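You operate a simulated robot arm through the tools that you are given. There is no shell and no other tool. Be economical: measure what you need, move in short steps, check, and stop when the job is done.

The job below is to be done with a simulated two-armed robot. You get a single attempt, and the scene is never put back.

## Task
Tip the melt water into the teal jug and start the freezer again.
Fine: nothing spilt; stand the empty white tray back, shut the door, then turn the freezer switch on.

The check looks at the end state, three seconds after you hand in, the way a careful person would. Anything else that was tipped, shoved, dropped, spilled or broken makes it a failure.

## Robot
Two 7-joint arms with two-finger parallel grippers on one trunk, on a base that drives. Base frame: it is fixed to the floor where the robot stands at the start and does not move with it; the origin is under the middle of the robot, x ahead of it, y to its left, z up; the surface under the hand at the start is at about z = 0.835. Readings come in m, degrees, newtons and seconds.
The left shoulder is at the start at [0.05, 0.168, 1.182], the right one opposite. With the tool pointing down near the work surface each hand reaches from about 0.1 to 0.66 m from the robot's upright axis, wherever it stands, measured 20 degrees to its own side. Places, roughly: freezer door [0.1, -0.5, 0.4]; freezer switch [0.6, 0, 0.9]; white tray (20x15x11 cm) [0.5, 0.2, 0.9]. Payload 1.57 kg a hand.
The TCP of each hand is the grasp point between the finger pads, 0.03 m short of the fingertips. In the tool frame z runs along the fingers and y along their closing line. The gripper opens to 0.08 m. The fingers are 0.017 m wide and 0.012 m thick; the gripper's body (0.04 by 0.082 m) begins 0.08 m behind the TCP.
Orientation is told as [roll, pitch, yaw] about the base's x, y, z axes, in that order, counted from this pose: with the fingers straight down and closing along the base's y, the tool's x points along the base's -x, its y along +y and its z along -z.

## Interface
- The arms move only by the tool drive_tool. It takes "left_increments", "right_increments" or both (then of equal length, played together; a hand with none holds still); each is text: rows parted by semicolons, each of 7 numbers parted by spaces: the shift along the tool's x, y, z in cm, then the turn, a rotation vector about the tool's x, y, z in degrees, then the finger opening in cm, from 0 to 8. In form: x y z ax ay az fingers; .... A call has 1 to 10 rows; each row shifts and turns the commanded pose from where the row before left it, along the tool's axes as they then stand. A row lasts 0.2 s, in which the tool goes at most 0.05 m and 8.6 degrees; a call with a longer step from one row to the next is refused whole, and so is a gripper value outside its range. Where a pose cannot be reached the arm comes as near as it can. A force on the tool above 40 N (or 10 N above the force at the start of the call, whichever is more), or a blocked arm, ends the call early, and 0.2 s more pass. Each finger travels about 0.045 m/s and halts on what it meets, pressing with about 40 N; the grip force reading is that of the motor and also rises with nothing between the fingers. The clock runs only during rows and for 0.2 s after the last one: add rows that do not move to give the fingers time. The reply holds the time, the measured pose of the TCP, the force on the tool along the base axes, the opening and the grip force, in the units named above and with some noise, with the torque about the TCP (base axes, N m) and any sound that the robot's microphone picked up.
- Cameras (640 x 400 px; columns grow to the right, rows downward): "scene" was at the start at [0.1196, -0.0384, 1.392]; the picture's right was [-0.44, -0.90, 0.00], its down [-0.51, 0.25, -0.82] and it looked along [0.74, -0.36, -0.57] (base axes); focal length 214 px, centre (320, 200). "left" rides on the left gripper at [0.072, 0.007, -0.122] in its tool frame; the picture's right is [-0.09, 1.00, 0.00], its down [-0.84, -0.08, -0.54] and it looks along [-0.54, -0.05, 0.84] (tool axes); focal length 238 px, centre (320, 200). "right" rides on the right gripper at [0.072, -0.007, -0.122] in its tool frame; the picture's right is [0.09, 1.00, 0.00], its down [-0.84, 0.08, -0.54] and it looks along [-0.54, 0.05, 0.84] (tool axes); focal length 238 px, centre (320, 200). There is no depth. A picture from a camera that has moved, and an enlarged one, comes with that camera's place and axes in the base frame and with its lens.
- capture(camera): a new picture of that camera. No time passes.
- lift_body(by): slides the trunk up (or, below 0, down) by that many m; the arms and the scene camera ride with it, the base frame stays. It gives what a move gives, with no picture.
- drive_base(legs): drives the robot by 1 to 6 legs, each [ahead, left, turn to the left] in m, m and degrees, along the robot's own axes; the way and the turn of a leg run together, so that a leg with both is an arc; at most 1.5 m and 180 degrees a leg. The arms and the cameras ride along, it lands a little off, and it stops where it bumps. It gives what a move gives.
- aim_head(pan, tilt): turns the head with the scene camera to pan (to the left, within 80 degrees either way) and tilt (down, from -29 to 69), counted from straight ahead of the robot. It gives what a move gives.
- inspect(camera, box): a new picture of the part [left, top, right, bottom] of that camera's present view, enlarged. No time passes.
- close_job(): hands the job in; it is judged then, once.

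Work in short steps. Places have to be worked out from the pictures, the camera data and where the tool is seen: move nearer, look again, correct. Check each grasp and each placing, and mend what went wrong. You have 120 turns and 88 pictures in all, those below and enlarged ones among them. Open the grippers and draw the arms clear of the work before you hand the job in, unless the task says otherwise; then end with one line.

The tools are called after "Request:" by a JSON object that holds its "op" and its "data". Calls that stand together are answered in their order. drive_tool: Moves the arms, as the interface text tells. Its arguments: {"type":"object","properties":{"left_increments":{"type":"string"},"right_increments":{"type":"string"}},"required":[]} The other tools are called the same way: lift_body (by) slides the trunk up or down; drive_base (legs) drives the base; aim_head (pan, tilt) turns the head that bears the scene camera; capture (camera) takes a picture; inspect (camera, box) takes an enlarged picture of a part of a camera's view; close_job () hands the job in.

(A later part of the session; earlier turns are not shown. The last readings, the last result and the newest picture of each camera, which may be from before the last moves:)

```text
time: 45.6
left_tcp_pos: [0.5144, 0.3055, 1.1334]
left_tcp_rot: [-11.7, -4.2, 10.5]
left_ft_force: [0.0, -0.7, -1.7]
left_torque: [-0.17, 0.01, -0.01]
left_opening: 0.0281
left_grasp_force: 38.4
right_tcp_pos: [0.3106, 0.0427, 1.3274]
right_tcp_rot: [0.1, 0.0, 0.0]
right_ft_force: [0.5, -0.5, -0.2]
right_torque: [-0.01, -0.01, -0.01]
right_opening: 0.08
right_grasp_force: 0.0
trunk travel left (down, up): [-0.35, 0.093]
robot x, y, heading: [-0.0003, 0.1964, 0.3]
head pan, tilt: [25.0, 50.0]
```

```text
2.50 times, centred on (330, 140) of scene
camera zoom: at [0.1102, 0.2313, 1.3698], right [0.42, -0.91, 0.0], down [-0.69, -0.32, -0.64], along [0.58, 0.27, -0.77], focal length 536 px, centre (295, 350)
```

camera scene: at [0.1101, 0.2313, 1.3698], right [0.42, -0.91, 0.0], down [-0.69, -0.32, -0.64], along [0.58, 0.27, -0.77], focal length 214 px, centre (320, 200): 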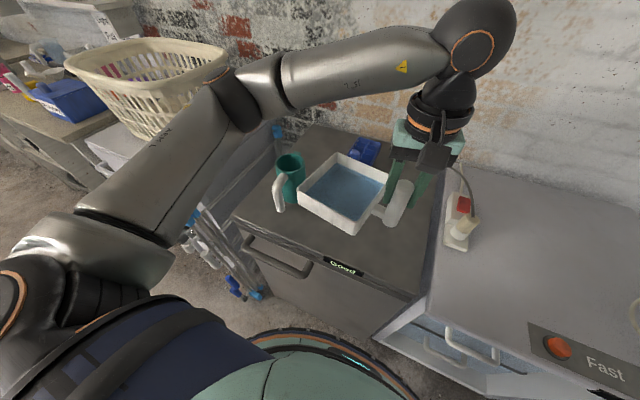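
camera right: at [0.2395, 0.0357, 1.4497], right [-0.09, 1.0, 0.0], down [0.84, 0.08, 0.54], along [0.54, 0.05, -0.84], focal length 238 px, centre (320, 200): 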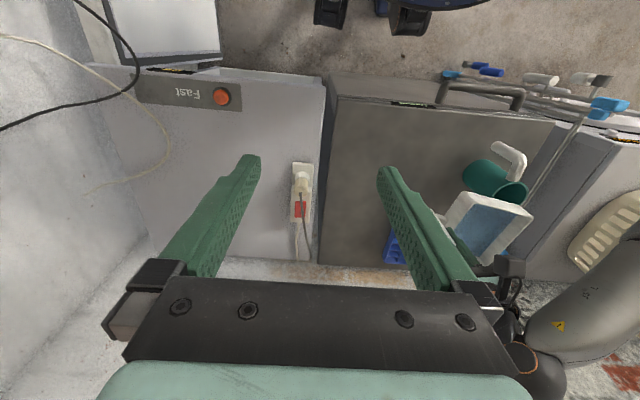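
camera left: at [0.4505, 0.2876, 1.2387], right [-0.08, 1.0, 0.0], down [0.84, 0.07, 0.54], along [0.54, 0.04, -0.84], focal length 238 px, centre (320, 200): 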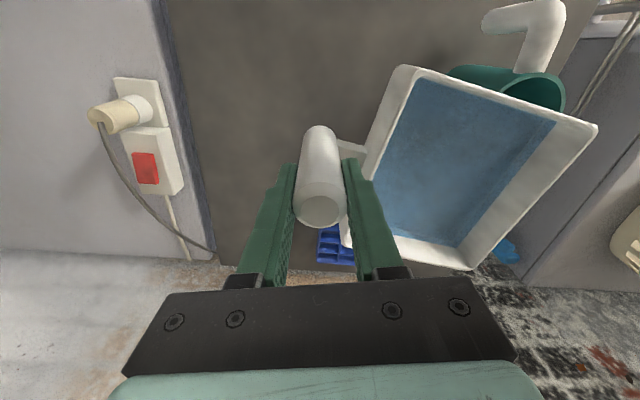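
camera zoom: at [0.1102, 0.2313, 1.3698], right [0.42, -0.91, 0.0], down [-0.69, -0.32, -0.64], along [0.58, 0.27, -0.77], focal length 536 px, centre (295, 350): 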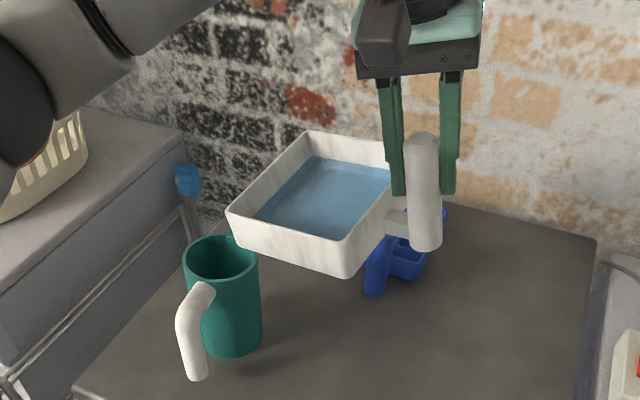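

Corner on target with no flow yet. I continue in small steps.

Request:
{"op": "drive_tool", "data": {"left_increments": ".067 .18 -.54 1.88 -.684 0 0; .067 .18 -.54 1.88 -.684 0 0; .067 .18 -.54 1.88 -.684 0 0; .067 .18 -.54 1.88 -.684 0 0; .067 .18 -.54 1.88 -.684 0 0; 0 0 0 0 0 0 0; 0 0 0 0 0 0 0"}}

Request:
{"op": "inspect", "data": {"camera": "scene", "box": [230, 60, 430, 220]}}

```text
time: 47.2
left_tcp_pos: [0.5073, 0.3193, 1.1582]
left_tcp_rot: [-21.3, -7.3, 11.3]
left_ft_force: [-0.5, -0.3, -1.9]
left_torque: [-0.14, 0.07, 0.04]
left_opening: 0.028
left_grasp_force: 37.9
right_tcp_pos: [0.3113, 0.0432, 1.3291]
right_tcp_rot: [0.1, 0.1, 0.0]
right_ft_force: [-0.8, 0.3, 0.5]
right_torque: [-0.02, -0.01, 0.02]
right_opening: 0.08
right_grasp_force: 0.1
trunk travel left (down, up): [-0.35, 0.093]
robot x, y, heading: [-0.0032, 0.2035, -0.0]
head pan, tilt: [25.0, 50.0]
```

```text
2.50 times, centred on (330, 140) of scene
camera zoom: at [0.1102, 0.2314, 1.3698], right [0.42, -0.91, 0.0], down [-0.69, -0.32, -0.64], along [0.58, 0.27, -0.77], focal length 536 px, centre (295, 350)
```

zoom: 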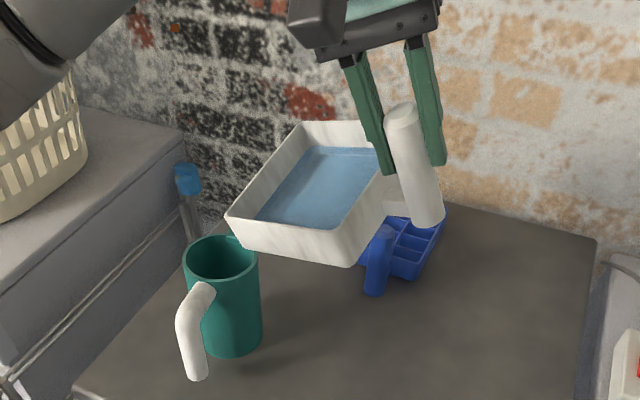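

Still holding. Next 10°.

Request:
{"op": "drive_tool", "data": {"left_increments": ".067 .19 -.55 1.88 -.684 0 0; .067 .19 -.55 1.88 -.684 0 0; .067 .19 -.55 1.88 -.684 0 0; .067 .19 -.55 1.88 -.684 0 0; .067 .19 -.55 1.88 -.684 0 0; 0 0 0 0 0 0 0; 0 0 0 0 0 0 0"}}

Request:
{"op": "inspect", "data": {"camera": "scene", "box": [230, 60, 430, 220]}}

```text
time: 48.8
left_tcp_pos: [0.4954, 0.3378, 1.1769]
left_tcp_rot: [-30.9, -10.5, 13.0]
left_ft_force: [-0.4, -0.4, -2.1]
left_torque: [-0.11, 0.08, 0.01]
left_opening: 0.028
left_grasp_force: 38.8
right_tcp_pos: [0.3112, 0.0429, 1.3283]
right_tcp_rot: [0.1, 0.0, -0.1]
right_ft_force: [-0.2, 0.2, -0.6]
right_torque: [-0.02, -0.02, 0.01]
right_opening: 0.0801
right_grasp_force: 0.0
trunk travel left (down, up): [-0.35, 0.093]
robot x, y, heading: [0.0006, 0.2003, 0.1]
head pan, tilt: [25.0, 50.0]
```

```text
2.50 times, centred on (330, 140) of scene
camera zoom: at [0.1102, 0.2314, 1.3698], right [0.42, -0.91, 0.0], down [-0.69, -0.32, -0.64], along [0.58, 0.27, -0.77], focal length 536 px, centre (295, 350)
```

zoom: 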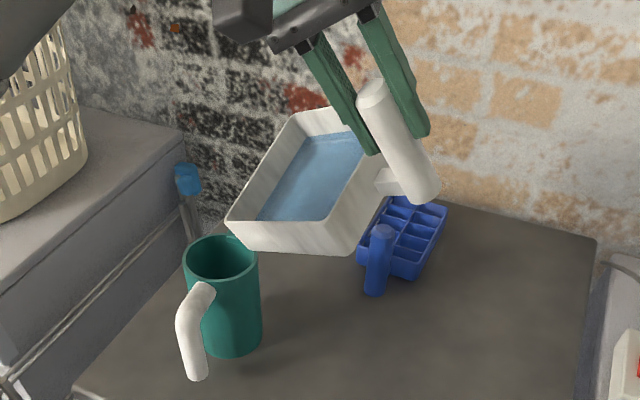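

Corner at ≈(0.489, 0.487, 1.043), still right. Next 8°, slower.

Request:
{"op": "drive_tool", "data": {"left_increments": ".065 .18 -.59 1.88 -.684 0 0; .065 .18 -.59 1.88 -.684 0 0; 0 0 0 0 0 0 0; .065 .18 -.59 1.88 -.684 0 0; .065 .18 -.59 1.88 -.684 0 0; 0 0 0 0 0 0 0; 0 0 0 0 0 0 0"}}

Request:
{"op": "inspect", "data": {"camera": "scene", "box": [230, 60, 430, 220]}}

```text
time: 50.4
left_tcp_pos: [0.4845, 0.3554, 1.1924]
left_tcp_rot: [-38.8, -12.7, 14.6]
left_ft_force: [-0.2, -0.9, -0.8]
left_torque: [-0.07, 0.09, -0.01]
left_opening: 0.0282
left_grasp_force: 39.2
right_tcp_pos: [0.3107, 0.0425, 1.3283]
right_tcp_rot: [0.1, 0.0, -0.1]
right_ft_force: [1.0, 1.3, 0.0]
right_torque: [0.0, 0.0, 0.0]
right_opening: 0.0798
right_grasp_force: 0.2
trunk travel left (down, up): [-0.35, 0.093]
robot x, y, heading: [-0.0005, 0.2019, 0.1]
head pan, tilt: [25.0, 50.0]
```

```text
2.50 times, centred on (330, 140) of scene
camera zoom: at [0.1102, 0.2314, 1.3698], right [0.42, -0.91, 0.0], down [-0.69, -0.32, -0.64], along [0.58, 0.27, -0.77], focal length 536 px, centre (295, 350)
```

zoom: 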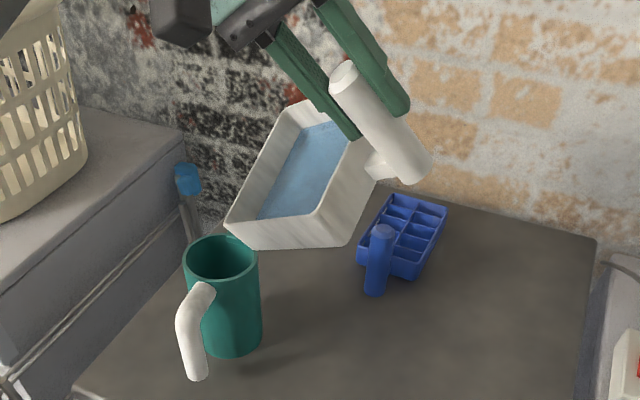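

Water isn't running yet at 40°. Corner remains over the mouth; I continue slowly.

Request:
{"op": "drive_tool", "data": {"left_increments": ".075 .21 -.57 1.88 -.684 0 0; .075 .21 -.57 1.88 -.684 0 0; 0 0 0 0 0 0 0; .075 .21 -.57 1.88 -.684 0 0; .075 .21 -.57 1.88 -.684 0 0; 0 0 0 0 0 0 0; 0 0 0 0 0 0 0"}}

Request:
{"op": "inspect", "data": {"camera": "scene", "box": [230, 60, 430, 220]}}

```text
time: 52.0
left_tcp_pos: [0.4742, 0.3744, 1.2032]
left_tcp_rot: [-46.7, -14.7, 16.5]
left_ft_force: [-0.2, 0.7, -1.8]
left_torque: [-0.07, 0.12, -0.02]
left_opening: 0.0281
left_grasp_force: 38.0
right_tcp_pos: [0.3114, 0.0427, 1.3284]
right_tcp_rot: [0.2, -0.1, 0.0]
right_ft_force: [0.0, -0.3, -0.4]
right_torque: [-0.06, 0.0, 0.0]
right_opening: 0.0799
right_grasp_force: 0.0
trunk travel left (down, up): [-0.35, 0.093]
robot x, y, heading: [-0.0011, 0.1975, 0.1]
head pan, tilt: [25.0, 50.0]
```

```text
2.50 times, centred on (330, 140) of scene
camera zoom: at [0.1102, 0.2314, 1.3698], right [0.42, -0.91, 0.0], down [-0.69, -0.32, -0.64], along [0.58, 0.27, -0.77], focal length 536 px, centre (295, 350)
```

zoom: 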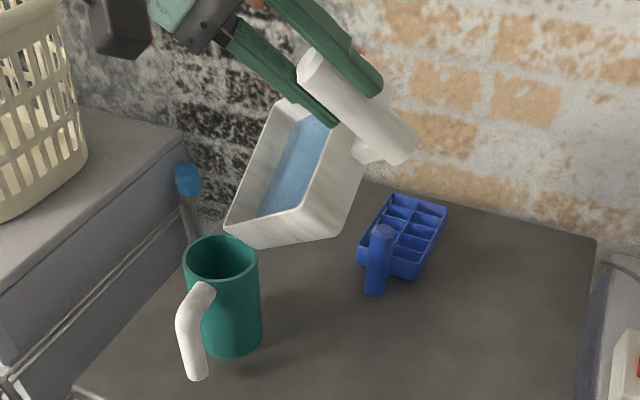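

Same picture; corner at (0.489, 0.488, 1.038). Continue to about 60°.

Request:
{"op": "drive_tool", "data": {"left_increments": ".085 .235 -.57 1.88 -.684 0 0; .085 .235 -.57 1.88 -.684 0 0; 0 0 0 0 0 0 0; .085 .235 -.57 1.88 -.684 0 0; .085 .235 -.57 1.88 -.684 0 0; 0 0 0 0 0 0 0; .085 .235 -.57 1.88 -.684 0 0; 0 0 0 0 0 0 0; 0 0 0 0 0 0 0"}}

Request:
{"op": "inspect", "data": {"camera": "scene", "box": [230, 60, 430, 220]}}

```text
time: 54.0
left_tcp_pos: [0.4587, 0.4014, 1.2106]
left_tcp_rot: [-56.9, -16.7, 19.2]
left_ft_force: [-0.7, -0.8, -2.6]
left_torque: [-0.01, 0.14, -0.02]
left_opening: 0.028
left_grasp_force: 37.9
right_tcp_pos: [0.3104, 0.0427, 1.3283]
right_tcp_rot: [0.1, 0.0, 0.0]
right_ft_force: [-0.3, -0.4, 0.5]
right_torque: [0.02, 0.0, 0.01]
right_opening: 0.08
right_grasp_force: 0.0
trunk travel left (down, up): [-0.35, 0.093]
robot x, y, heading: [0.0002, 0.201, 0.2]
head pan, tilt: [25.0, 50.0]
```

```text
2.50 times, centred on (330, 140) of scene
camera zoom: at [0.1101, 0.2315, 1.3698], right [0.42, -0.91, 0.0], down [-0.69, -0.32, -0.64], along [0.58, 0.27, -0.77], focal length 536 px, centre (295, 350)
```

zoom: 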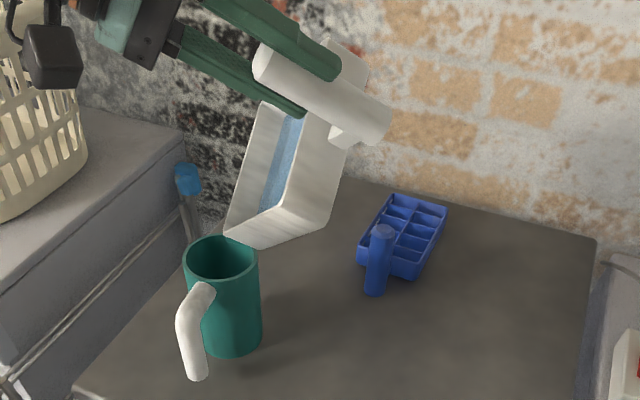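

Corner still (0.489, 0.489, 1.033). On to ~68°.

Request:
{"op": "drive_tool", "data": {"left_increments": ".085 .235 -.6 1.88 -.684 0 0; .085 .235 -.6 1.88 -.684 0 0; 0 0 0 0 0 0 0; .085 .235 -.6 1.88 -.684 0 0; .085 .235 -.6 1.88 -.684 0 0; 0 0 0 0 0 0 0; .085 .235 -.6 1.88 -.684 0 0; 0 0 0 0 0 0 0; 0 0 0 0 0 0 0"}}

Request:
{"op": "inspect", "data": {"camera": "scene", "box": [230, 60, 430, 220]}}

```text
time: 56.0
left_tcp_pos: [0.4434, 0.4282, 1.2132]
left_tcp_rot: [-67.2, -18.4, 22.4]
left_ft_force: [0.7, -0.2, -2.5]
left_torque: [0.0, 0.14, -0.04]
left_opening: 0.0282
left_grasp_force: 38.6
right_tcp_pos: [0.3117, 0.042, 1.3283]
right_tcp_rot: [0.0, 0.0, 0.0]
right_ft_force: [0.0, 0.0, 0.4]
right_torque: [-0.02, -0.03, 0.01]
right_opening: 0.0799
right_grasp_force: 0.1
trunk travel left (down, up): [-0.35, 0.093]
robot x, y, heading: [0.0006, 0.1984, 0.1]
head pan, tilt: [25.0, 50.0]
```

```text
2.50 times, centred on (330, 140) of scene
camera zoom: at [0.1101, 0.2315, 1.3698], right [0.42, -0.91, 0.0], down [-0.69, -0.32, -0.64], along [0.58, 0.27, -0.77], focal length 536 px, centre (295, 350)
```

zoom: 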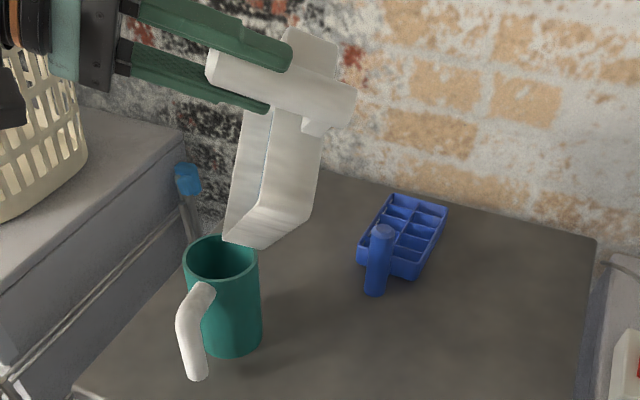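

Still no flow; corner (0.489, 0.488, 1.027). I continue toward 80°.

Request:
{"op": "drive_tool", "data": {"left_increments": ".085 .235 -.62 1.88 -.684 0 0; .085 .235 -.62 1.88 -.684 0 0; 0 0 0 0 0 0 0; .085 .235 -.62 1.88 -.684 0 0; .085 .235 -.62 1.88 -.684 0 0; 0 0 0 0 0 0 0; .085 .235 -.62 1.88 -.684 0 0; .085 .235 -.62 1.88 -.684 0 0; 0 0 0 0 0 0 0; 0 0 0 0 0 0 0"}}

Request:
{"op": "inspect", "data": {"camera": "scene", "box": [230, 60, 430, 220]}}

```text
time: 58.2
left_tcp_pos: [0.4219, 0.4626, 1.2092]
left_tcp_rot: [-80.0, -19.6, 26.5]
left_ft_force: [0.5, 0.4, -1.5]
left_torque: [0.06, 0.13, 0.02]
left_opening: 0.0283
left_grasp_force: 38.2
right_tcp_pos: [0.3101, 0.0436, 1.328]
right_tcp_rot: [0.1, 0.0, 0.0]
right_ft_force: [0.5, 0.2, 0.2]
right_torque: [-0.02, 0.0, 0.04]
right_opening: 0.0799
right_grasp_force: 0.0
trunk travel left (down, up): [-0.35, 0.093]
robot x, y, heading: [0.0034, 0.2, -0.1]
head pan, tilt: [25.0, 50.0]
```

```text
2.50 times, centred on (330, 140) of scene
camera zoom: at [0.1102, 0.2314, 1.3698], right [0.42, -0.91, 0.0], down [-0.69, -0.32, -0.64], along [0.58, 0.27, -0.77], focal length 536 px, centre (295, 350)
```

zoom: 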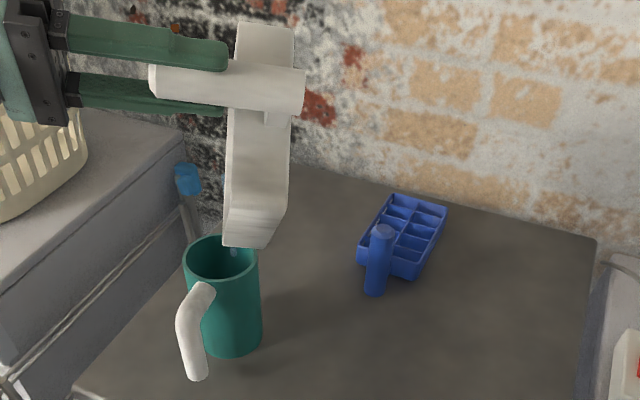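

A drop is visible at the jug mouth. I look closely and hold.

Request:
{"op": "inspect", "data": {"camera": "scene", "box": [290, 120, 350, 180]}}

Request:
{"op": "drive_tool", "data": {"left_increments": "0 0 0 0 0 0 0; 0 0 0 0 0 0 0; 0 0 0 0 0 0 0; 0 0 0 0 0 0 0; 0 0 0 0 0 0 0"}}

Request:
{"op": "inspect", "data": {"camera": "scene", "box": [290, 120, 350, 180]}}

```text
6.67 times, centred on (320, 150) of scene
camera zoom: at [0.1102, 0.2314, 1.3698], right [0.42, -0.91, 0.0], down [-0.69, -0.32, -0.64], along [0.58, 0.27, -0.77], focal length 1430 px, centre (320, 533)
```

zoom: 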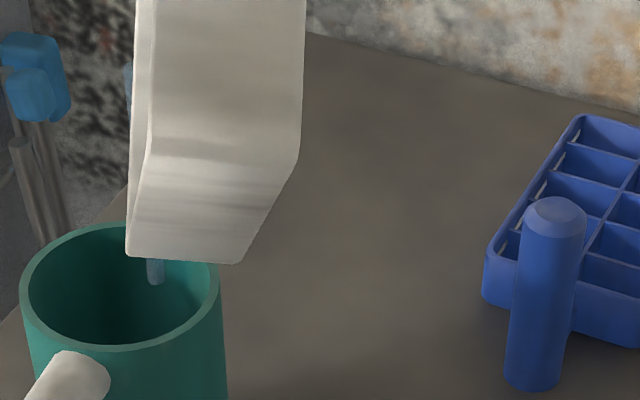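

```text
time: 59.4
left_tcp_pos: [0.4236, 0.4626, 1.2094]
left_tcp_rot: [-79.9, -19.5, 26.6]
left_ft_force: [-1.0, -0.3, -1.6]
left_torque: [0.03, 0.14, -0.02]
left_opening: 0.0282
left_grasp_force: 38.2
right_tcp_pos: [0.3116, 0.0426, 1.3282]
right_tcp_rot: [0.1, 0.0, 0.1]
right_ft_force: [0.8, -0.2, 0.3]
right_torque: [0.02, 0.01, -0.01]
right_opening: 0.0798
right_grasp_force: 0.0
trunk travel left (down, up): [-0.35, 0.093]
robot x, y, heading: [-0.0032, 0.1994, 0.1]
head pan, tilt: [25.0, 50.0]
```

```text
6.67 times, centred on (320, 150) of scene
camera zoom: at [0.1102, 0.2314, 1.3698], right [0.42, -0.91, 0.0], down [-0.69, -0.32, -0.64], along [0.58, 0.27, -0.77], focal length 1430 px, centre (320, 533)
```

zoom: 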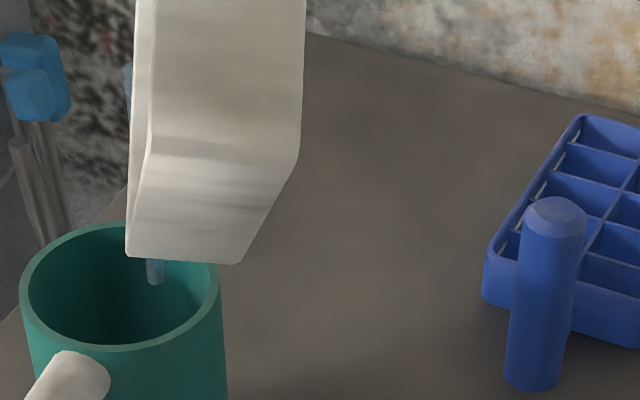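

A thin stream is falling inside the mouth, about 1.5 cm off centre. I shift 0.8 cm toward the centre and keep pouring.

Request:
{"op": "drive_tool", "data": {"left_increments": ".025 .065 -.4 0 0 0 0; .025 .065 -.4 0 0 0 0; 0 0 0 0 0 0 0; 0 0 0 0 0 0 0; 0 0 0 0 0 0 0; 0 0 0 0 0 0 0; 0 0 0 0 0 0 0; 0 0 0 0 0 0 0"}}

Request:
{"op": "inspect", "data": {"camera": "scene", "box": [290, 120, 350, 180]}}

Request:
{"op": "capture", "data": {"camera": "left"}}

```text
time: 61.2
left_tcp_pos: [0.4192, 0.4689, 1.2088]
left_tcp_rot: [-80.0, -19.7, 26.5]
left_ft_force: [-0.5, -1.0, -2.4]
left_torque: [0.01, 0.15, 0.02]
left_opening: 0.0281
left_grasp_force: 38.4
right_tcp_pos: [0.3108, 0.043, 1.328]
right_tcp_rot: [0.2, 0.0, 0.0]
right_ft_force: [0.4, 0.3, -0.2]
right_torque: [-0.04, -0.02, 0.01]
right_opening: 0.08
right_grasp_force: 0.0
trunk travel left (down, up): [-0.35, 0.093]
robot x, y, heading: [-0.0029, 0.2005, -0.1]
head pan, tilt: [25.0, 50.0]
```

```text
6.67 times, centred on (320, 150) of scene
camera zoom: at [0.1102, 0.2314, 1.3698], right [0.42, -0.91, 0.0], down [-0.69, -0.32, -0.64], along [0.58, 0.27, -0.77], focal length 1430 px, centre (320, 533)
```

zoom: 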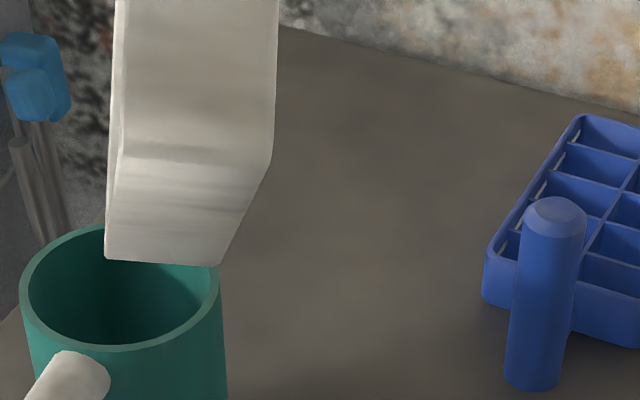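

```text
47 pictures are left
camera left: at [0.3, 0.5453, 1.1988], right [0.29, 0.34, -0.89], down [0.42, 0.79, 0.44], along [0.86, -0.51, 0.09], focal length 238 px, centre (320, 200)
```

left: 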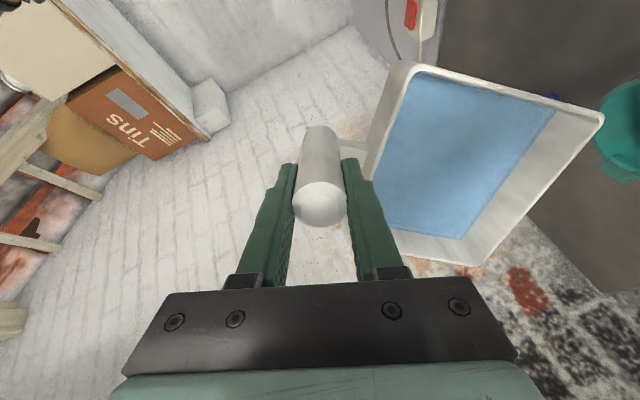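

The stream paused at this tilt, so I tilt further in steps.

Request:
{"op": "drive_tool", "data": {"left_increments": ".055 .151 -.636 1.88 -.684 0 0; 0 0 0 0 0 0 0; .055 .151 -.636 1.88 -.684 0 0; 0 0 0 0 0 0 0; 0 0 0 0 0 0 0"}}

Request:
{"op": "inspect", "data": {"camera": "scene", "box": [280, 110, 360, 180]}}

```text
time: 62.4
left_tcp_pos: [0.4116, 0.4806, 1.2078]
left_tcp_rot: [-84.2, -19.7, 27.9]
left_ft_force: [0.2, -0.3, -2.3]
left_torque: [0.05, 0.16, 0.0]
left_opening: 0.0283
left_grasp_force: 39.0
right_tcp_pos: [0.3107, 0.0426, 1.3282]
right_tcp_rot: [0.2, 0.0, 0.0]
right_ft_force: [0.4, 0.6, 0.0]
right_torque: [0.0, 0.01, 0.0]
right_opening: 0.0799
right_grasp_force: 0.2
trunk travel left (down, up): [-0.35, 0.093]
robot x, y, heading: [0.0001, 0.2021, 0.1]
head pan, tilt: [25.0, 50.0]
```

```text
5.71 times, centred on (320, 145) of scene
camera zoom: at [0.1102, 0.2315, 1.3698], right [0.42, -0.91, 0.0], down [-0.69, -0.32, -0.64], along [0.58, 0.27, -0.77], focal length 1226 px, centre (320, 514)
```

zoom: 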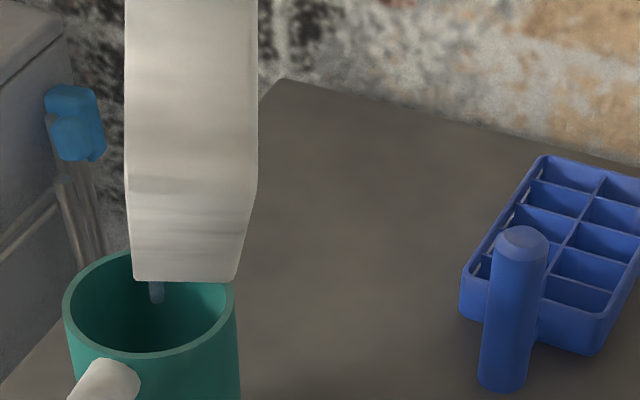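

The stream falls near the jug's centre. I wait, then tilt on in steps with pauses.

Request:
{"op": "drive_tool", "data": {"left_increments": "0 0 0 0 0 0 0; 0 0 0 0 0 0 0; 0 0 0 0 0 0 0; .055 .151 -.636 1.88 -.684 0 0; 0 0 0 0 0 0 0; 0 0 0 0 0 0 0; 0 0 0 0 0 0 0; .055 .151 -.636 1.88 -.684 0 0; 0 0 0 0 0 0 0; 0 0 0 0 0 0 0"}}

Request:
{"op": "inspect", "data": {"camera": "scene", "box": [280, 110, 360, 180]}}

Request:
{"op": "drive_tool", "data": {"left_increments": "0 0 0 0 0 0 0; 0 0 0 0 0 0 0; .055 .151 -.636 1.88 -.684 0 0; 0 0 0 0 0 0 0; 0 0 0 0 0 0 0; 0 0 0 0 0 0 0; .055 .151 -.636 1.88 -.684 0 0; 0 0 0 0 0 0 0; 0 0 0 0 0 0 0; 0 0 0 0 0 0 0"}}

Request:
{"op": "capture", "data": {"camera": "left"}}

```text
time: 64.6
left_tcp_pos: [0.4053, 0.4919, 1.206]
left_tcp_rot: [-88.4, -19.8, 29.3]
left_ft_force: [0.2, 0.4, -2.0]
left_torque: [0.05, 0.12, -0.02]
left_opening: 0.0281
left_grasp_force: 38.8
right_tcp_pos: [0.3099, 0.0418, 1.3291]
right_tcp_rot: [0.2, 0.0, -0.1]
right_ft_force: [0.2, 0.0, -0.4]
right_torque: [0.0, -0.05, -0.01]
right_opening: 0.08
right_grasp_force: 0.0
trunk travel left (down, up): [-0.35, 0.093]
robot x, y, heading: [0.0009, 0.2009, 0.0]
head pan, tilt: [25.0, 50.0]
```

```text
5.71 times, centred on (320, 145) of scene
camera zoom: at [0.1102, 0.2314, 1.3698], right [0.42, -0.91, 0.0], down [-0.69, -0.32, -0.64], along [0.58, 0.27, -0.77], focal length 1226 px, centre (320, 514)
```

zoom: 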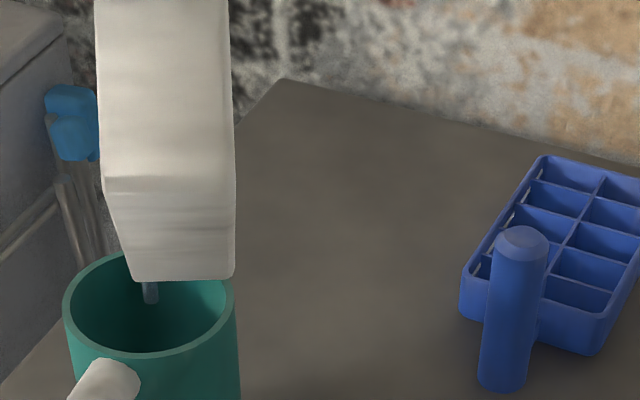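

```text
time: 66.8
left_tcp_pos: [0.3976, 0.5034, 1.2015]
left_tcp_rot: [-92.7, -19.8, 30.9]
left_ft_force: [1.1, 0.1, -2.3]
left_torque: [0.09, 0.19, 0.01]
left_opening: 0.0282
left_grasp_force: 38.2
right_tcp_pos: [0.3094, 0.0428, 1.3285]
right_tcp_rot: [0.1, 0.0, 0.1]
right_ft_force: [-1.2, -0.5, 0.0]
right_torque: [-0.03, -0.02, 0.01]
right_opening: 0.0801
right_grasp_force: 0.1
trunk travel left (down, up): [-0.35, 0.093]
robot x, y, heading: [0.0011, 0.1999, -0.0]
head pan, tilt: [25.0, 50.0]
```

```text
44 pictures are left
camera left: at [0.2825, 0.5751, 1.1663], right [0.39, 0.18, -0.9], down [0.38, 0.86, 0.33], along [0.84, -0.47, 0.27], focal length 238 px, centre (320, 200)
```

left: 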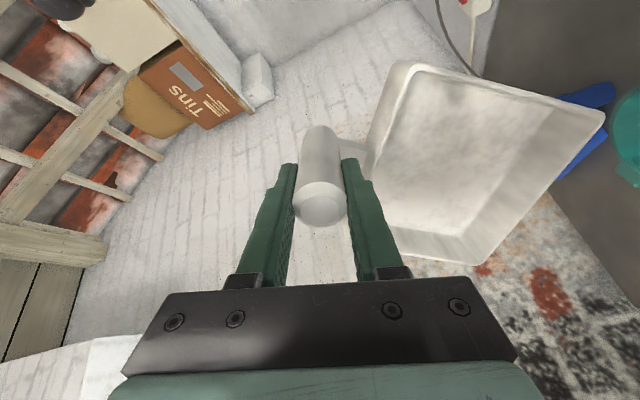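

The tray is empty. I tip a bit further for the last drops and check the jug.

Request:
{"op": "drive_tool", "data": {"left_increments": ".055 .151 -.636 1.88 -.684 0 0; .055 .151 -.636 1.88 -.684 0 0; .055 .151 -.636 1.88 -.684 0 0; .055 .151 -.636 1.88 -.684 0 0; .055 .151 -.636 1.88 -.684 0 0; 0 0 0 0 0 0 0; 0 0 0 0 0 0 0; 0 0 0 0 0 0 0; 0 0 0 0 0 0 0; 0 0 0 0 0 0 0"}}

Request:
{"op": "inspect", "data": {"camera": "scene", "box": [230, 80, 430, 240]}}

```text
time: 69.0
left_tcp_pos: [0.3833, 0.5294, 1.1905]
left_tcp_rot: [-103.3, -19.4, 34.5]
left_ft_force: [-0.3, -0.5, -2.4]
left_torque: [0.09, 0.16, -0.03]
left_opening: 0.0284
left_grasp_force: 38.3
right_tcp_pos: [0.3101, 0.0423, 1.3295]
right_tcp_rot: [0.1, 0.0, 0.0]
right_ft_force: [-0.6, 0.3, 0.7]
right_torque: [0.02, -0.01, -0.04]
right_opening: 0.0799
right_grasp_force: 0.0
trunk travel left (down, up): [-0.35, 0.093]
robot x, y, heading: [-0.0015, 0.1995, 0.2]
head pan, tilt: [25.0, 50.0]
```

```text
2.50 times, centred on (330, 160) of scene
camera zoom: at [0.1102, 0.2314, 1.3698], right [0.42, -0.91, 0.0], down [-0.69, -0.32, -0.64], along [0.58, 0.27, -0.77], focal length 536 px, centre (295, 300)
```

zoom: 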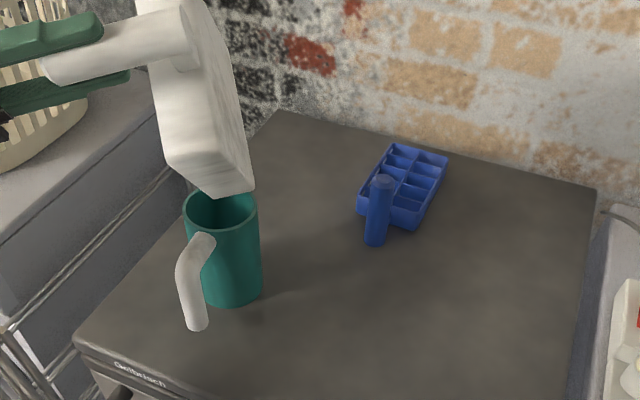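

No water visible outside. I raise the tray 6 cm and rotate it back to level.

Request:
{"op": "drive_tool", "data": {"left_increments": "-.67 -1.83 .45 0 0 0 0; -.67 -1.83 .45 0 0 0 0; -.67 -1.83 .45 0 0 0 0; -.285 -.782 2.467 -7.52 2.74 0 0; -.285 -.782 2.467 -7.52 2.74 0 0; -.285 -.782 2.467 -7.52 2.74 0 0; -.285 -.782 2.467 -7.52 2.74 0 0; -.285 -.782 2.467 -7.52 2.74 0 0; -.285 -.782 2.467 -7.52 2.74 0 0; 0 0 0 0 0 0 0"}}

Request:
{"op": "drive_tool", "data": {"left_increments": "-.285 -.782 2.467 -7.52 2.74 0 0; -.285 -.782 2.467 -7.52 2.74 0 0; -.285 -.782 2.467 -7.52 2.74 0 0; -.285 -.782 2.467 -7.52 2.74 0 0; -.285 -.782 2.467 -7.52 2.74 0 0; -.285 -.782 2.467 -7.52 2.74 0 0; -.23 -.63 2 -6.11 2.22 0 0; 0 0 0 0 0 0 0"}}

Request:
{"op": "inspect", "data": {"camera": "scene", "box": [200, 40, 440, 220]}}

```text
time: 71.2
left_tcp_pos: [0.4576, 0.4015, 1.279]
left_tcp_rot: [-52.7, -16.0, 17.9]
left_ft_force: [0.3, -0.3, -1.2]
left_torque: [-0.02, 0.11, -0.01]
left_opening: 0.0281
left_grasp_force: 38.4
right_tcp_pos: [0.3112, 0.0433, 1.329]
right_tcp_rot: [0.0, 0.0, 0.0]
right_ft_force: [0.2, 0.6, -0.8]
right_torque: [0.01, 0.03, 0.01]
right_opening: 0.0802
right_grasp_force: 0.1
trunk travel left (down, up): [-0.35, 0.093]
robot x, y, heading: [0.0016, 0.198, 0.1]
head pan, tilt: [25.0, 50.0]
```

```text
time: 73.0
left_tcp_pos: [0.522, 0.2869, 1.1705]
left_tcp_rot: [0.1, 0.2, 9.9]
left_ft_force: [0.2, -1.0, -2.1]
left_torque: [-0.21, 0.0, -0.02]
left_opening: 0.0283
left_grasp_force: 38.5
right_tcp_pos: [0.3098, 0.0415, 1.3285]
right_tcp_rot: [-0.1, 0.0, 0.0]
right_ft_force: [0.3, -0.4, -0.1]
right_torque: [-0.03, 0.0, -0.03]
right_opening: 0.08
right_grasp_force: 0.1
trunk travel left (down, up): [-0.35, 0.093]
robot x, y, heading: [0.0005, 0.2014, 0.1]
head pan, tilt: [25.0, 50.0]
```

```text
2.22 times, centred on (320, 130) of scene
camera zoom: at [0.1101, 0.2317, 1.3698], right [0.42, -0.91, 0.0], down [-0.69, -0.32, -0.64], along [0.58, 0.27, -0.77], focal length 477 px, centre (320, 356)
```

zoom: 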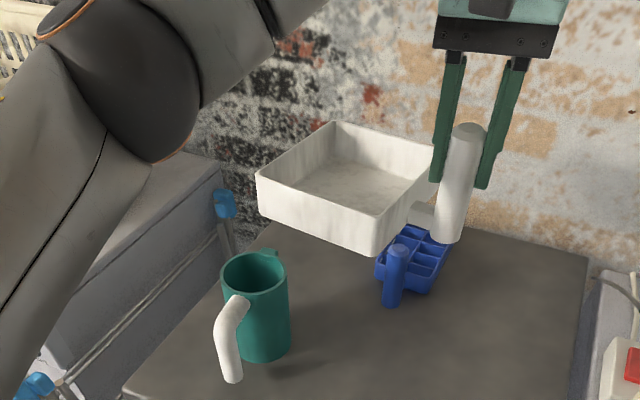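

Tray empty and level. I carry it back over its original place and yaw back.

Request:
{"op": "drive_tool", "data": {"left_increments": "2.91 -1.09 0 0 0 0 0; 2.91 -1.09 0 0 0 0 0; 2.91 -1.09 0 0 0 0 0; 2.91 -1.09 0 0 0 0 0; 2.91 -1.09 0 0 0 0 0; 0 0 0 0 0 0 0"}}

Request:
{"op": "drive_tool", "data": {"left_increments": "0 0 0 0 0 7.8 0; 0 0 0 0 0 7.8 0; 0 0 0 0 0 7.8 0; 0 0 0 0 0 7.8 0; 0 0 0 0 0 7.8 0; 0 0 0 0 0 7.8 0; 0 0 0 0 0 7.8 0; 0 0 0 0 0 7.8 0; 0 0 0 0 0 7.6 0; 0 0 0 0 0 0 0"}}

Request:
{"op": "drive_tool", "data": {"left_increments": "0 0 3 0 0 0 0; 0 0 4 0 0 0 0; 0 0 4 0 0 0 0; 0 0 4 0 0 0 0; 0 0 3 0 0 0 0; 0 0 2 0 0 0 0; 0 0 1.5 0 0 0 0; 0 0 1 0 0 0 0; 0 0 0 0 0 0 0"}}

Request:
{"op": "capture", "data": {"camera": "scene"}}

```text
time: 74.4
left_tcp_pos: [0.3884, 0.2094, 1.1699]
left_tcp_rot: [0.0, 0.2, 9.8]
left_ft_force: [-0.2, 0.1, -1.8]
left_torque: [-0.16, 0.01, 0.0]
left_opening: 0.0284
left_grasp_force: 38.3
right_tcp_pos: [0.3109, 0.0426, 1.3282]
right_tcp_rot: [0.1, 0.0, -0.1]
right_ft_force: [0.0, 0.3, -0.3]
right_torque: [-0.01, 0.01, 0.02]
right_opening: 0.08
right_grasp_force: 0.0
trunk travel left (down, up): [-0.35, 0.093]
robot x, y, heading: [0.0008, 0.2005, 0.4]
head pan, tilt: [25.0, 50.0]
```

```text
time: 76.6
left_tcp_pos: [0.388, 0.2078, 1.1699]
left_tcp_rot: [-0.2, 0.1, -60.2]
left_ft_force: [0.3, 0.0, -2.5]
left_torque: [-0.06, 0.19, 0.0]
left_opening: 0.0282
left_grasp_force: 38.4
right_tcp_pos: [0.3106, 0.0428, 1.3288]
right_tcp_rot: [0.1, 0.0, 0.0]
right_ft_force: [-0.3, -0.5, 1.2]
right_torque: [-0.01, 0.03, 0.0]
right_opening: 0.08
right_grasp_force: 0.0
trunk travel left (down, up): [-0.35, 0.093]
robot x, y, heading: [-0.0015, 0.2035, -0.1]
head pan, tilt: [25.0, 50.0]
```

```text
time: 78.6
left_tcp_pos: [0.3884, 0.2084, 0.946]
left_tcp_rot: [-0.2, 0.0, -60.1]
left_ft_force: [0.2, 0.2, -1.8]
left_torque: [-0.03, 0.2, -0.01]
left_opening: 0.0282
left_grasp_force: 38.2
right_tcp_pos: [0.3103, 0.0417, 1.3292]
right_tcp_rot: [0.3, 0.0, -0.1]
right_ft_force: [0.6, 0.7, 0.1]
right_torque: [0.0, -0.02, 0.01]
right_opening: 0.0797
right_grasp_force: 0.0
trunk travel left (down, up): [-0.35, 0.093]
robot x, y, heading: [0.0006, 0.2041, -0.0]
head pan, tilt: [25.0, 50.0]
```

```text
41 pictures are left
camera scene: at [0.1101, 0.2313, 1.3698], right [0.42, -0.91, 0.0], down [-0.69, -0.32, -0.64], along [0.58, 0.27, -0.77], focal length 214 px, centre (320, 200)
```

scene: 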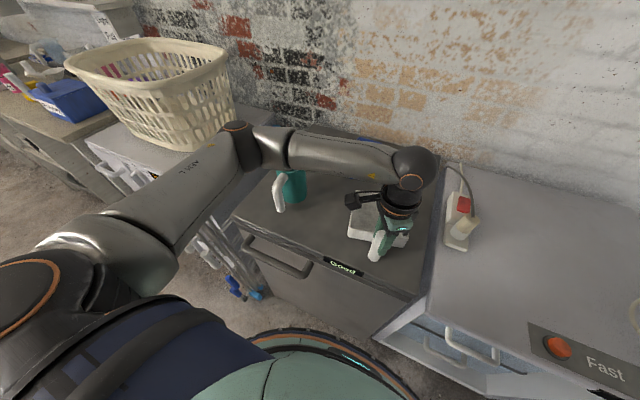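

Lower the last 1.4 cm gently, then release and open slightly.

Request:
{"op": "drive_tool", "data": {"left_increments": "0 0 0.5 0 0 0 0; 0 0 0.4 0 0 0 0; 0 0 0.3 0 0 0 0; 0 0 0.15 0 0 0 0; 0 0 0 0 0 0 0"}}

Request:
{"op": "drive_tool", "data": {"left_increments": "0 0 0 0 0 0 3; 0 0 0 0 0 0 3.8; 0 0 0 0 0 0 4.5; 0 0 0 0 0 0 4.5"}}

Request:
{"op": "drive_tool", "data": {"left_increments": "0 0 -1 0 0 0 4.5; 0 0 -3 0 0 0 4.5; 0 0 -4 0 0 0 4.5; 0 0 -4 0 0 0 4.5; 0 0 -4 0 0 0 4.5; 0 0 -4 0 0 0 4.5; 0 0 -4 0 0 0 4.5"}}

Request:
{"op": "capture", "data": {"camera": "left"}}

```text
time: 79.8
left_tcp_pos: [0.3865, 0.2076, 0.9338]
left_tcp_rot: [0.1, -0.1, -60.1]
left_ft_force: [-2.5, 3.0, 20.8]
left_torque: [-0.78, -0.57, -0.03]
left_opening: 0.0281
left_grasp_force: 38.6
right_tcp_pos: [0.3085, 0.043, 1.3281]
right_tcp_rot: [0.0, -0.1, 0.1]
right_ft_force: [0.0, -0.2, 0.0]
right_torque: [-0.01, -0.04, 0.0]
right_opening: 0.0802
right_grasp_force: 0.0
trunk travel left (down, up): [-0.35, 0.093]
robot x, y, heading: [0.0023, 0.1982, 0.1]
head pan, tilt: [25.0, 50.0]
```

```text
time: 80.8
left_tcp_pos: [0.3864, 0.2095, 0.9316]
left_tcp_rot: [-0.1, 0.2, -60.1]
left_ft_force: [-0.4, 0.0, -0.6]
left_torque: [-0.03, -0.02, 0.02]
left_opening: 0.0448
left_grasp_force: 0.1
right_tcp_pos: [0.3109, 0.0425, 1.3283]
right_tcp_rot: [0.1, -0.1, 0.0]
right_ft_force: [0.0, -0.5, 0.5]
right_torque: [-0.01, 0.0, 0.03]
right_opening: 0.08
right_grasp_force: 0.1
trunk travel left (down, up): [-0.35, 0.093]
robot x, y, heading: [-0.001, 0.1986, 0.1]
head pan, tilt: [25.0, 50.0]
```

```text
time: 82.4
left_tcp_pos: [0.3867, 0.2088, 1.1713]
left_tcp_rot: [-0.2, 0.1, -60.1]
left_ft_force: [-0.6, 0.4, -1.2]
left_torque: [0.0, -0.03, 0.01]
left_opening: 0.045
left_grasp_force: 0.0
right_tcp_pos: [0.3106, 0.0427, 1.3285]
right_tcp_rot: [0.1, 0.0, 0.0]
right_ft_force: [-0.3, 0.0, -1.1]
right_torque: [0.03, 0.04, -0.01]
right_opening: 0.0797
right_grasp_force: 0.0
trunk travel left (down, up): [-0.35, 0.093]
robot x, y, heading: [0.0009, 0.2001, -0.0]
head pan, tilt: [25.0, 50.0]
```

```text
40 pictures are left
camera left: at [0.3577, 0.2742, 1.2934], right [0.91, 0.42, 0.0], down [0.35, -0.76, 0.54], along [0.22, -0.49, -0.84], focal length 238 px, centre (320, 200)
```

left: 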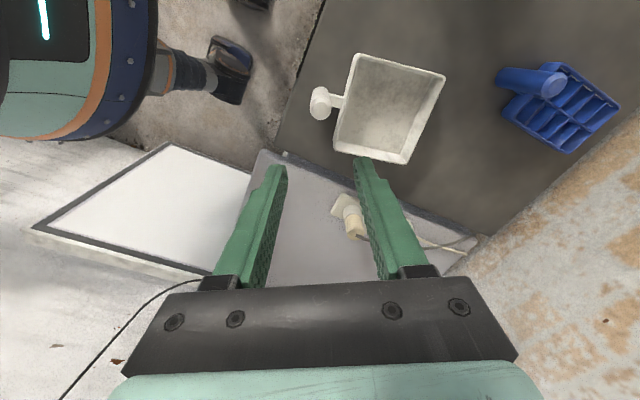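

The tray is back in place. Now the freezer door: I raise the left hand clear and look at the door.

Request:
{"op": "drive_tool", "data": {"left_increments": "0 0 -4 0 0 -8 4; 0 0 -4 0 0 -8 4; 0 0 -4 0 0 -8 4; 0 0 0 0 0 -8 4; 0 0 0 0 0 -8 4; 0 0 0 0 0 -8 4; 0 0 0 0 0 -8 4; 0 0 0 0 0 -4 4"}}

Request:
{"op": "aim_head", "data": {"pan": -50, "tilt": 50}}

Request:
{"op": "capture", "data": {"camera": "scene"}}

```text
time: 84.2
left_tcp_pos: [0.3878, 0.2075, 1.2909]
left_tcp_rot: [0.0, 0.1, 0.0]
left_ft_force: [0.3, 1.1, -0.8]
left_torque: [0.02, 0.0, 0.0]
left_opening: 0.0399
left_grasp_force: 0.0
right_tcp_pos: [0.3104, 0.042, 1.3287]
right_tcp_rot: [0.1, 0.0, 0.0]
right_ft_force: [-0.4, 0.4, -1.1]
right_torque: [0.01, 0.0, 0.01]
right_opening: 0.0801
right_grasp_force: 0.0
trunk travel left (down, up): [-0.35, 0.093]
robot x, y, heading: [0.0012, 0.2029, -0.2]
head pan, tilt: [25.0, 50.0]
```

```text
time: 85.7
left_tcp_pos: [0.3868, 0.2087, 1.2916]
left_tcp_rot: [0.0, 0.1, -0.2]
left_ft_force: [0.4, -0.7, 0.5]
left_torque: [-0.02, 0.0, 0.0]
left_opening: 0.0399
left_grasp_force: 0.0
right_tcp_pos: [0.3104, 0.043, 1.3297]
right_tcp_rot: [0.1, 0.1, 0.0]
right_ft_force: [-0.6, -0.3, 0.2]
right_torque: [0.0, 0.03, 0.0]
right_opening: 0.0799
right_grasp_force: 0.0
trunk travel left (down, up): [-0.35, 0.093]
robot x, y, heading: [-0.0026, 0.1972, 0.0]
head pan, tilt: [-50.0, 50.0]
```

```text
39 pictures are left
camera scene: at [0.0897, 0.1398, 1.3698], right [-0.77, -0.64, 0.0], down [-0.49, 0.59, -0.64], along [0.41, -0.49, -0.77], focal length 214 px, centre (320, 200)
```

scene: 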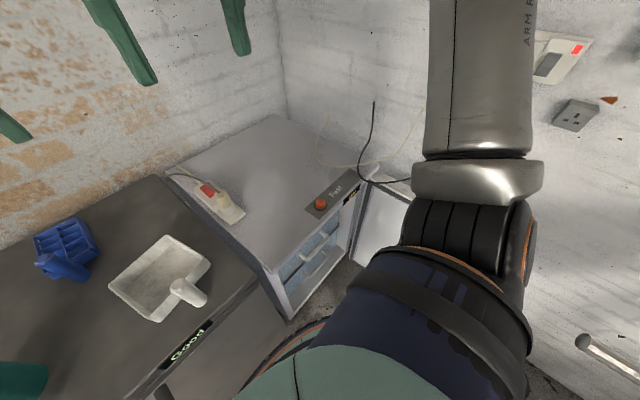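

The right arm hides the door. I back off 0.3 m and turn right 35° to face it.

Request:
{"op": "drive_base", "data": {"legs": [[-0.3, 0, 0]]}}

Request:
{"op": "drive_base", "data": {"legs": [[0, 0, -35]]}}

Request:
{"op": "aim_head", "data": {"pan": 0, "tilt": 50}}

Request:
{"op": "capture", "data": {"camera": "scene"}}

Request:
{"op": "capture", "data": {"camera": "right"}}

```text
time: 87.7
left_tcp_pos: [0.0883, 0.2079, 1.2913]
left_tcp_rot: [0.0, 0.0, -0.1]
left_ft_force: [0.2, 0.2, 0.0]
left_torque: [0.0, -0.04, 0.0]
left_opening: 0.0399
left_grasp_force: 0.1
right_tcp_pos: [0.0101, 0.042, 1.328]
right_tcp_rot: [0.1, 0.0, 0.0]
right_ft_force: [0.2, 0.3, 0.8]
right_torque: [-0.01, -0.01, -0.02]
right_opening: 0.0801
right_grasp_force: 0.0
trunk travel left (down, up): [-0.35, 0.093]
robot x, y, heading: [-0.2962, 0.1988, 0.0]
head pan, tilt: [-50.0, 50.0]
```

```text
time: 89.8
left_tcp_pos: [0.0255, -0.0161, 1.2909]
left_tcp_rot: [0.1, 0.2, -35.2]
left_ft_force: [1.0, -0.2, 0.0]
left_torque: [0.0, 0.0, -0.01]
left_opening: 0.0402
left_grasp_force: 0.1
right_tcp_pos: [-0.1349, -0.1072, 1.3285]
right_tcp_rot: [0.0, 0.0, -35.2]
right_ft_force: [-0.1, -0.8, 0.4]
right_torque: [-0.02, 0.01, 0.0]
right_opening: 0.0799
right_grasp_force: 0.0
trunk travel left (down, up): [-0.35, 0.093]
robot x, y, heading: [-0.2964, 0.1981, -34.9]
head pan, tilt: [-50.0, 50.0]
```

```text
time: 91.0
left_tcp_pos: [0.0236, -0.0166, 1.2907]
left_tcp_rot: [0.0, 0.2, -35.2]
left_ft_force: [-0.3, 0.2, 0.5]
left_torque: [0.03, 0.02, -0.04]
left_opening: 0.0399
left_grasp_force: 0.1
right_tcp_pos: [-0.1349, -0.1077, 1.3285]
right_tcp_rot: [0.1, 0.0, -35.0]
right_ft_force: [0.5, 0.1, -0.3]
right_torque: [-0.01, 0.0, -0.02]
right_opening: 0.08
right_grasp_force: 0.1
trunk travel left (down, up): [-0.35, 0.093]
robot x, y, heading: [-0.2994, 0.1984, -35.2]
head pan, tilt: [0.0, 50.0]
```

```text
38 pictures are left
camera scene: at [-0.2036, 0.1314, 1.3698], right [-0.58, -0.82, 0.0], down [-0.63, 0.44, -0.64], along [0.53, -0.37, -0.77], focal length 214 px, centre (320, 200)
```

scene: 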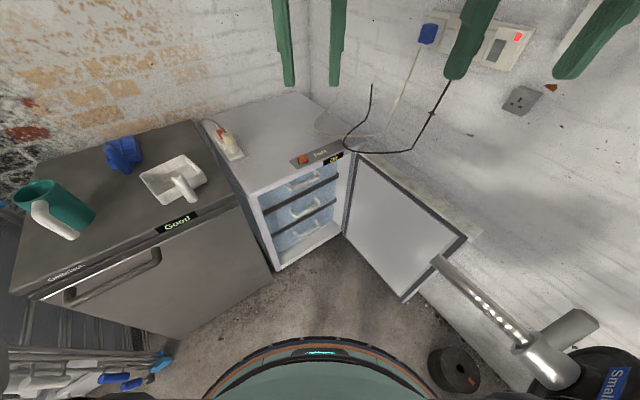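

```text
37 pictures are left
camera right: at [-0.1972, -0.0721, 1.4497], right [0.5, 0.87, 0.0], down [0.73, -0.42, 0.54], along [0.47, -0.27, -0.84], focal length 238 px, centre (320, 200)
```

right: 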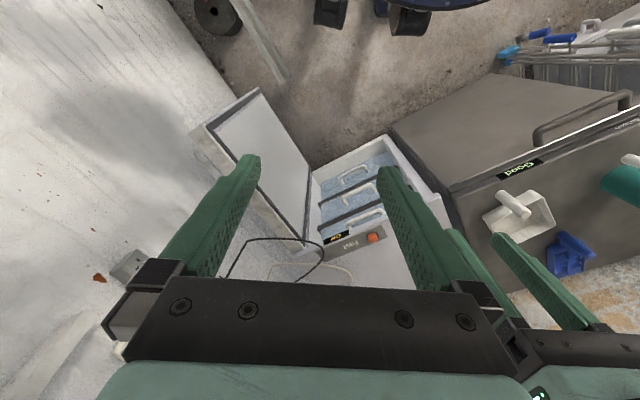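

The door stands open about 90°, parallel to the right wall. A chrome tube near its free edge might be in the way, so I zoom in.

Request:
{"op": "inspect", "data": {"camera": "scene", "box": [330, 130, 600, 400]}}

Request:
{"op": "inspect", "data": {"camera": "right", "box": [160, 0, 420, 260]}}

```text
1.48 times, centred on (465, 265) of scene
camera zoom: at [-0.2036, 0.1314, 1.3698], right [-0.58, -0.82, 0.0], down [-0.63, 0.44, -0.64], along [0.53, -0.37, -0.77], focal length 318 px, centre (105, 104)
```

zoom: 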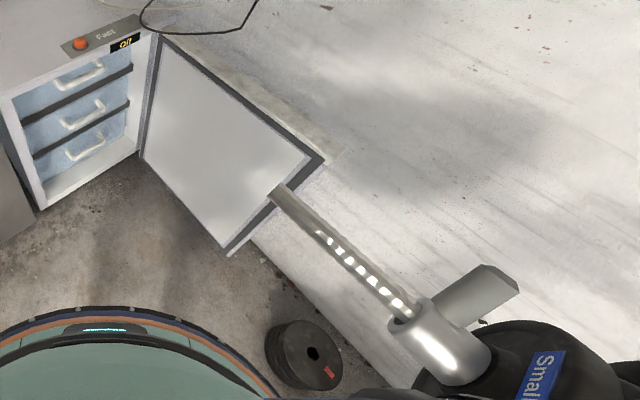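

```text
1.54 times, centred on (290, 130) of right
camera zoom: at [-0.1972, -0.0721, 1.4497], right [0.5, 0.87, 0.0], down [0.73, -0.42, 0.54], along [0.47, -0.27, -0.84], focal length 367 px, centre (366, 308)
```

zoom: 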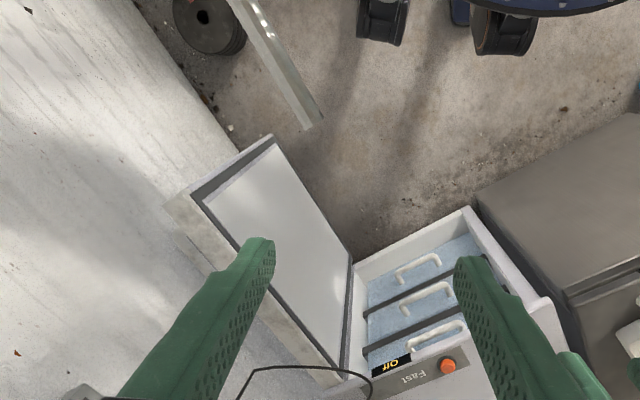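

By triangulation that tube is a fixed object: a horizontal bar at y≈−0.155, z≈0.97, running back from x≈−0.18. I need to see what it belongs to.

Request:
{"op": "aim_head", "data": {"pan": -60, "tilt": 50}}

Request:
{"op": "capture", "data": {"camera": "scene"}}

```text
time: 92.3
left_tcp_pos: [0.0238, -0.0164, 1.2916]
left_tcp_rot: [0.1, 0.2, -35.2]
left_ft_force: [0.5, 0.9, -0.2]
left_torque: [0.02, 0.04, 0.0]
left_opening: 0.0398
left_grasp_force: 0.0
right_tcp_pos: [-0.1338, -0.1068, 1.3289]
right_tcp_rot: [0.1, 0.0, -35.1]
right_ft_force: [-1.1, 0.2, -0.4]
right_torque: [0.0, 0.0, 0.01]
right_opening: 0.0802
right_grasp_force: 0.0
trunk travel left (down, up): [-0.35, 0.093]
robot x, y, heading: [-0.3001, 0.1975, -35.1]
head pan, tilt: [-60.0, 50.0]
```

```text
34 pictures are left
camera scene: at [-0.2734, 0.099, 1.3698], right [-1.0, 0.09, 0.0], down [0.07, 0.76, -0.64], along [-0.06, -0.64, -0.77], focal length 214 px, centre (320, 200)
```

scene: 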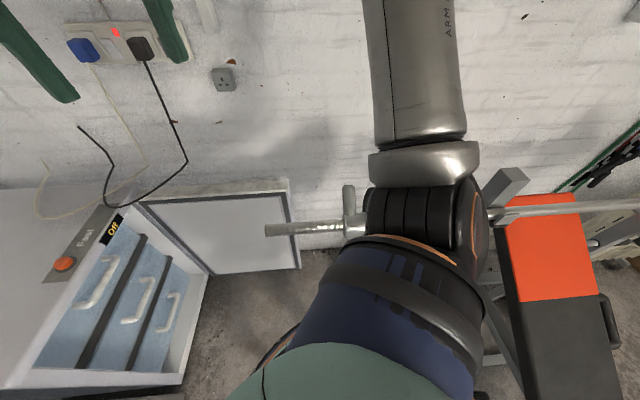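

It's a barbell end from a weight bench, so I keep everything clear of x<−0.12 near z≈0.97. The door is 5 cm thick with its top at z≈0.797. Its inner face is at y≈−0.43, its outer face at y≈−0.478, and its free end at x≈−0.19. I go back the way I came, to near the origin, to hook a finger behind the door's outer face from above.

Request:
{"op": "drive_base", "data": {"legs": [[0, 0, 35]]}}

Request:
{"op": "drive_base", "data": {"legs": [[0.3, 0, 0], [0, -0.16, 0]]}}

Request:
{"op": "aim_head", "data": {"pan": -60, "tilt": 60}}

```text
time: 94.4
left_tcp_pos: [0.089, 0.2072, 1.2909]
left_tcp_rot: [0.0, 0.2, -0.3]
left_ft_force: [-0.3, 0.4, 0.2]
left_torque: [-0.01, 0.02, 0.0]
left_opening: 0.0398
left_grasp_force: 0.0
right_tcp_pos: [0.0112, 0.0423, 1.3293]
right_tcp_rot: [0.1, 0.0, -0.3]
right_ft_force: [-0.4, -0.2, 0.5]
right_torque: [-0.01, -0.03, -0.02]
right_opening: 0.0801
right_grasp_force: 0.1
trunk travel left (down, up): [-0.35, 0.093]
robot x, y, heading: [-0.3019, 0.1988, -0.2]
head pan, tilt: [-60.0, 50.0]
```

```text
time: 98.1
left_tcp_pos: [0.3893, 0.0453, 1.291]
left_tcp_rot: [0.0, 0.2, -0.4]
left_ft_force: [0.8, 0.1, -1.3]
left_torque: [0.0, -0.01, 0.02]
left_opening: 0.04
left_grasp_force: 0.1
right_tcp_pos: [0.3114, -0.1207, 1.3277]
right_tcp_rot: [0.1, -0.1, -0.3]
right_ft_force: [-0.2, 0.7, 0.4]
right_torque: [0.0, -0.02, 0.03]
right_opening: 0.0798
right_grasp_force: 0.1
trunk travel left (down, up): [-0.35, 0.093]
robot x, y, heading: [0.0035, 0.0353, -0.1]
head pan, tilt: [-60.0, 50.0]
```

```text
time: 98.8
left_tcp_pos: [0.3908, 0.0467, 1.2911]
left_tcp_rot: [0.0, 0.2, -0.3]
left_ft_force: [0.0, -0.4, 0.4]
left_torque: [-0.02, 0.01, 0.04]
left_opening: 0.0402
left_grasp_force: 0.1
right_tcp_pos: [0.3116, -0.1185, 1.3283]
right_tcp_rot: [0.1, 0.0, -0.2]
right_ft_force: [-0.6, 0.7, -0.6]
right_torque: [0.01, 0.01, 0.0]
right_opening: 0.0801
right_grasp_force: 0.0
trunk travel left (down, up): [-0.35, 0.093]
robot x, y, heading: [0.0009, 0.0404, -0.1]
head pan, tilt: [-60.0, 60.0]
```

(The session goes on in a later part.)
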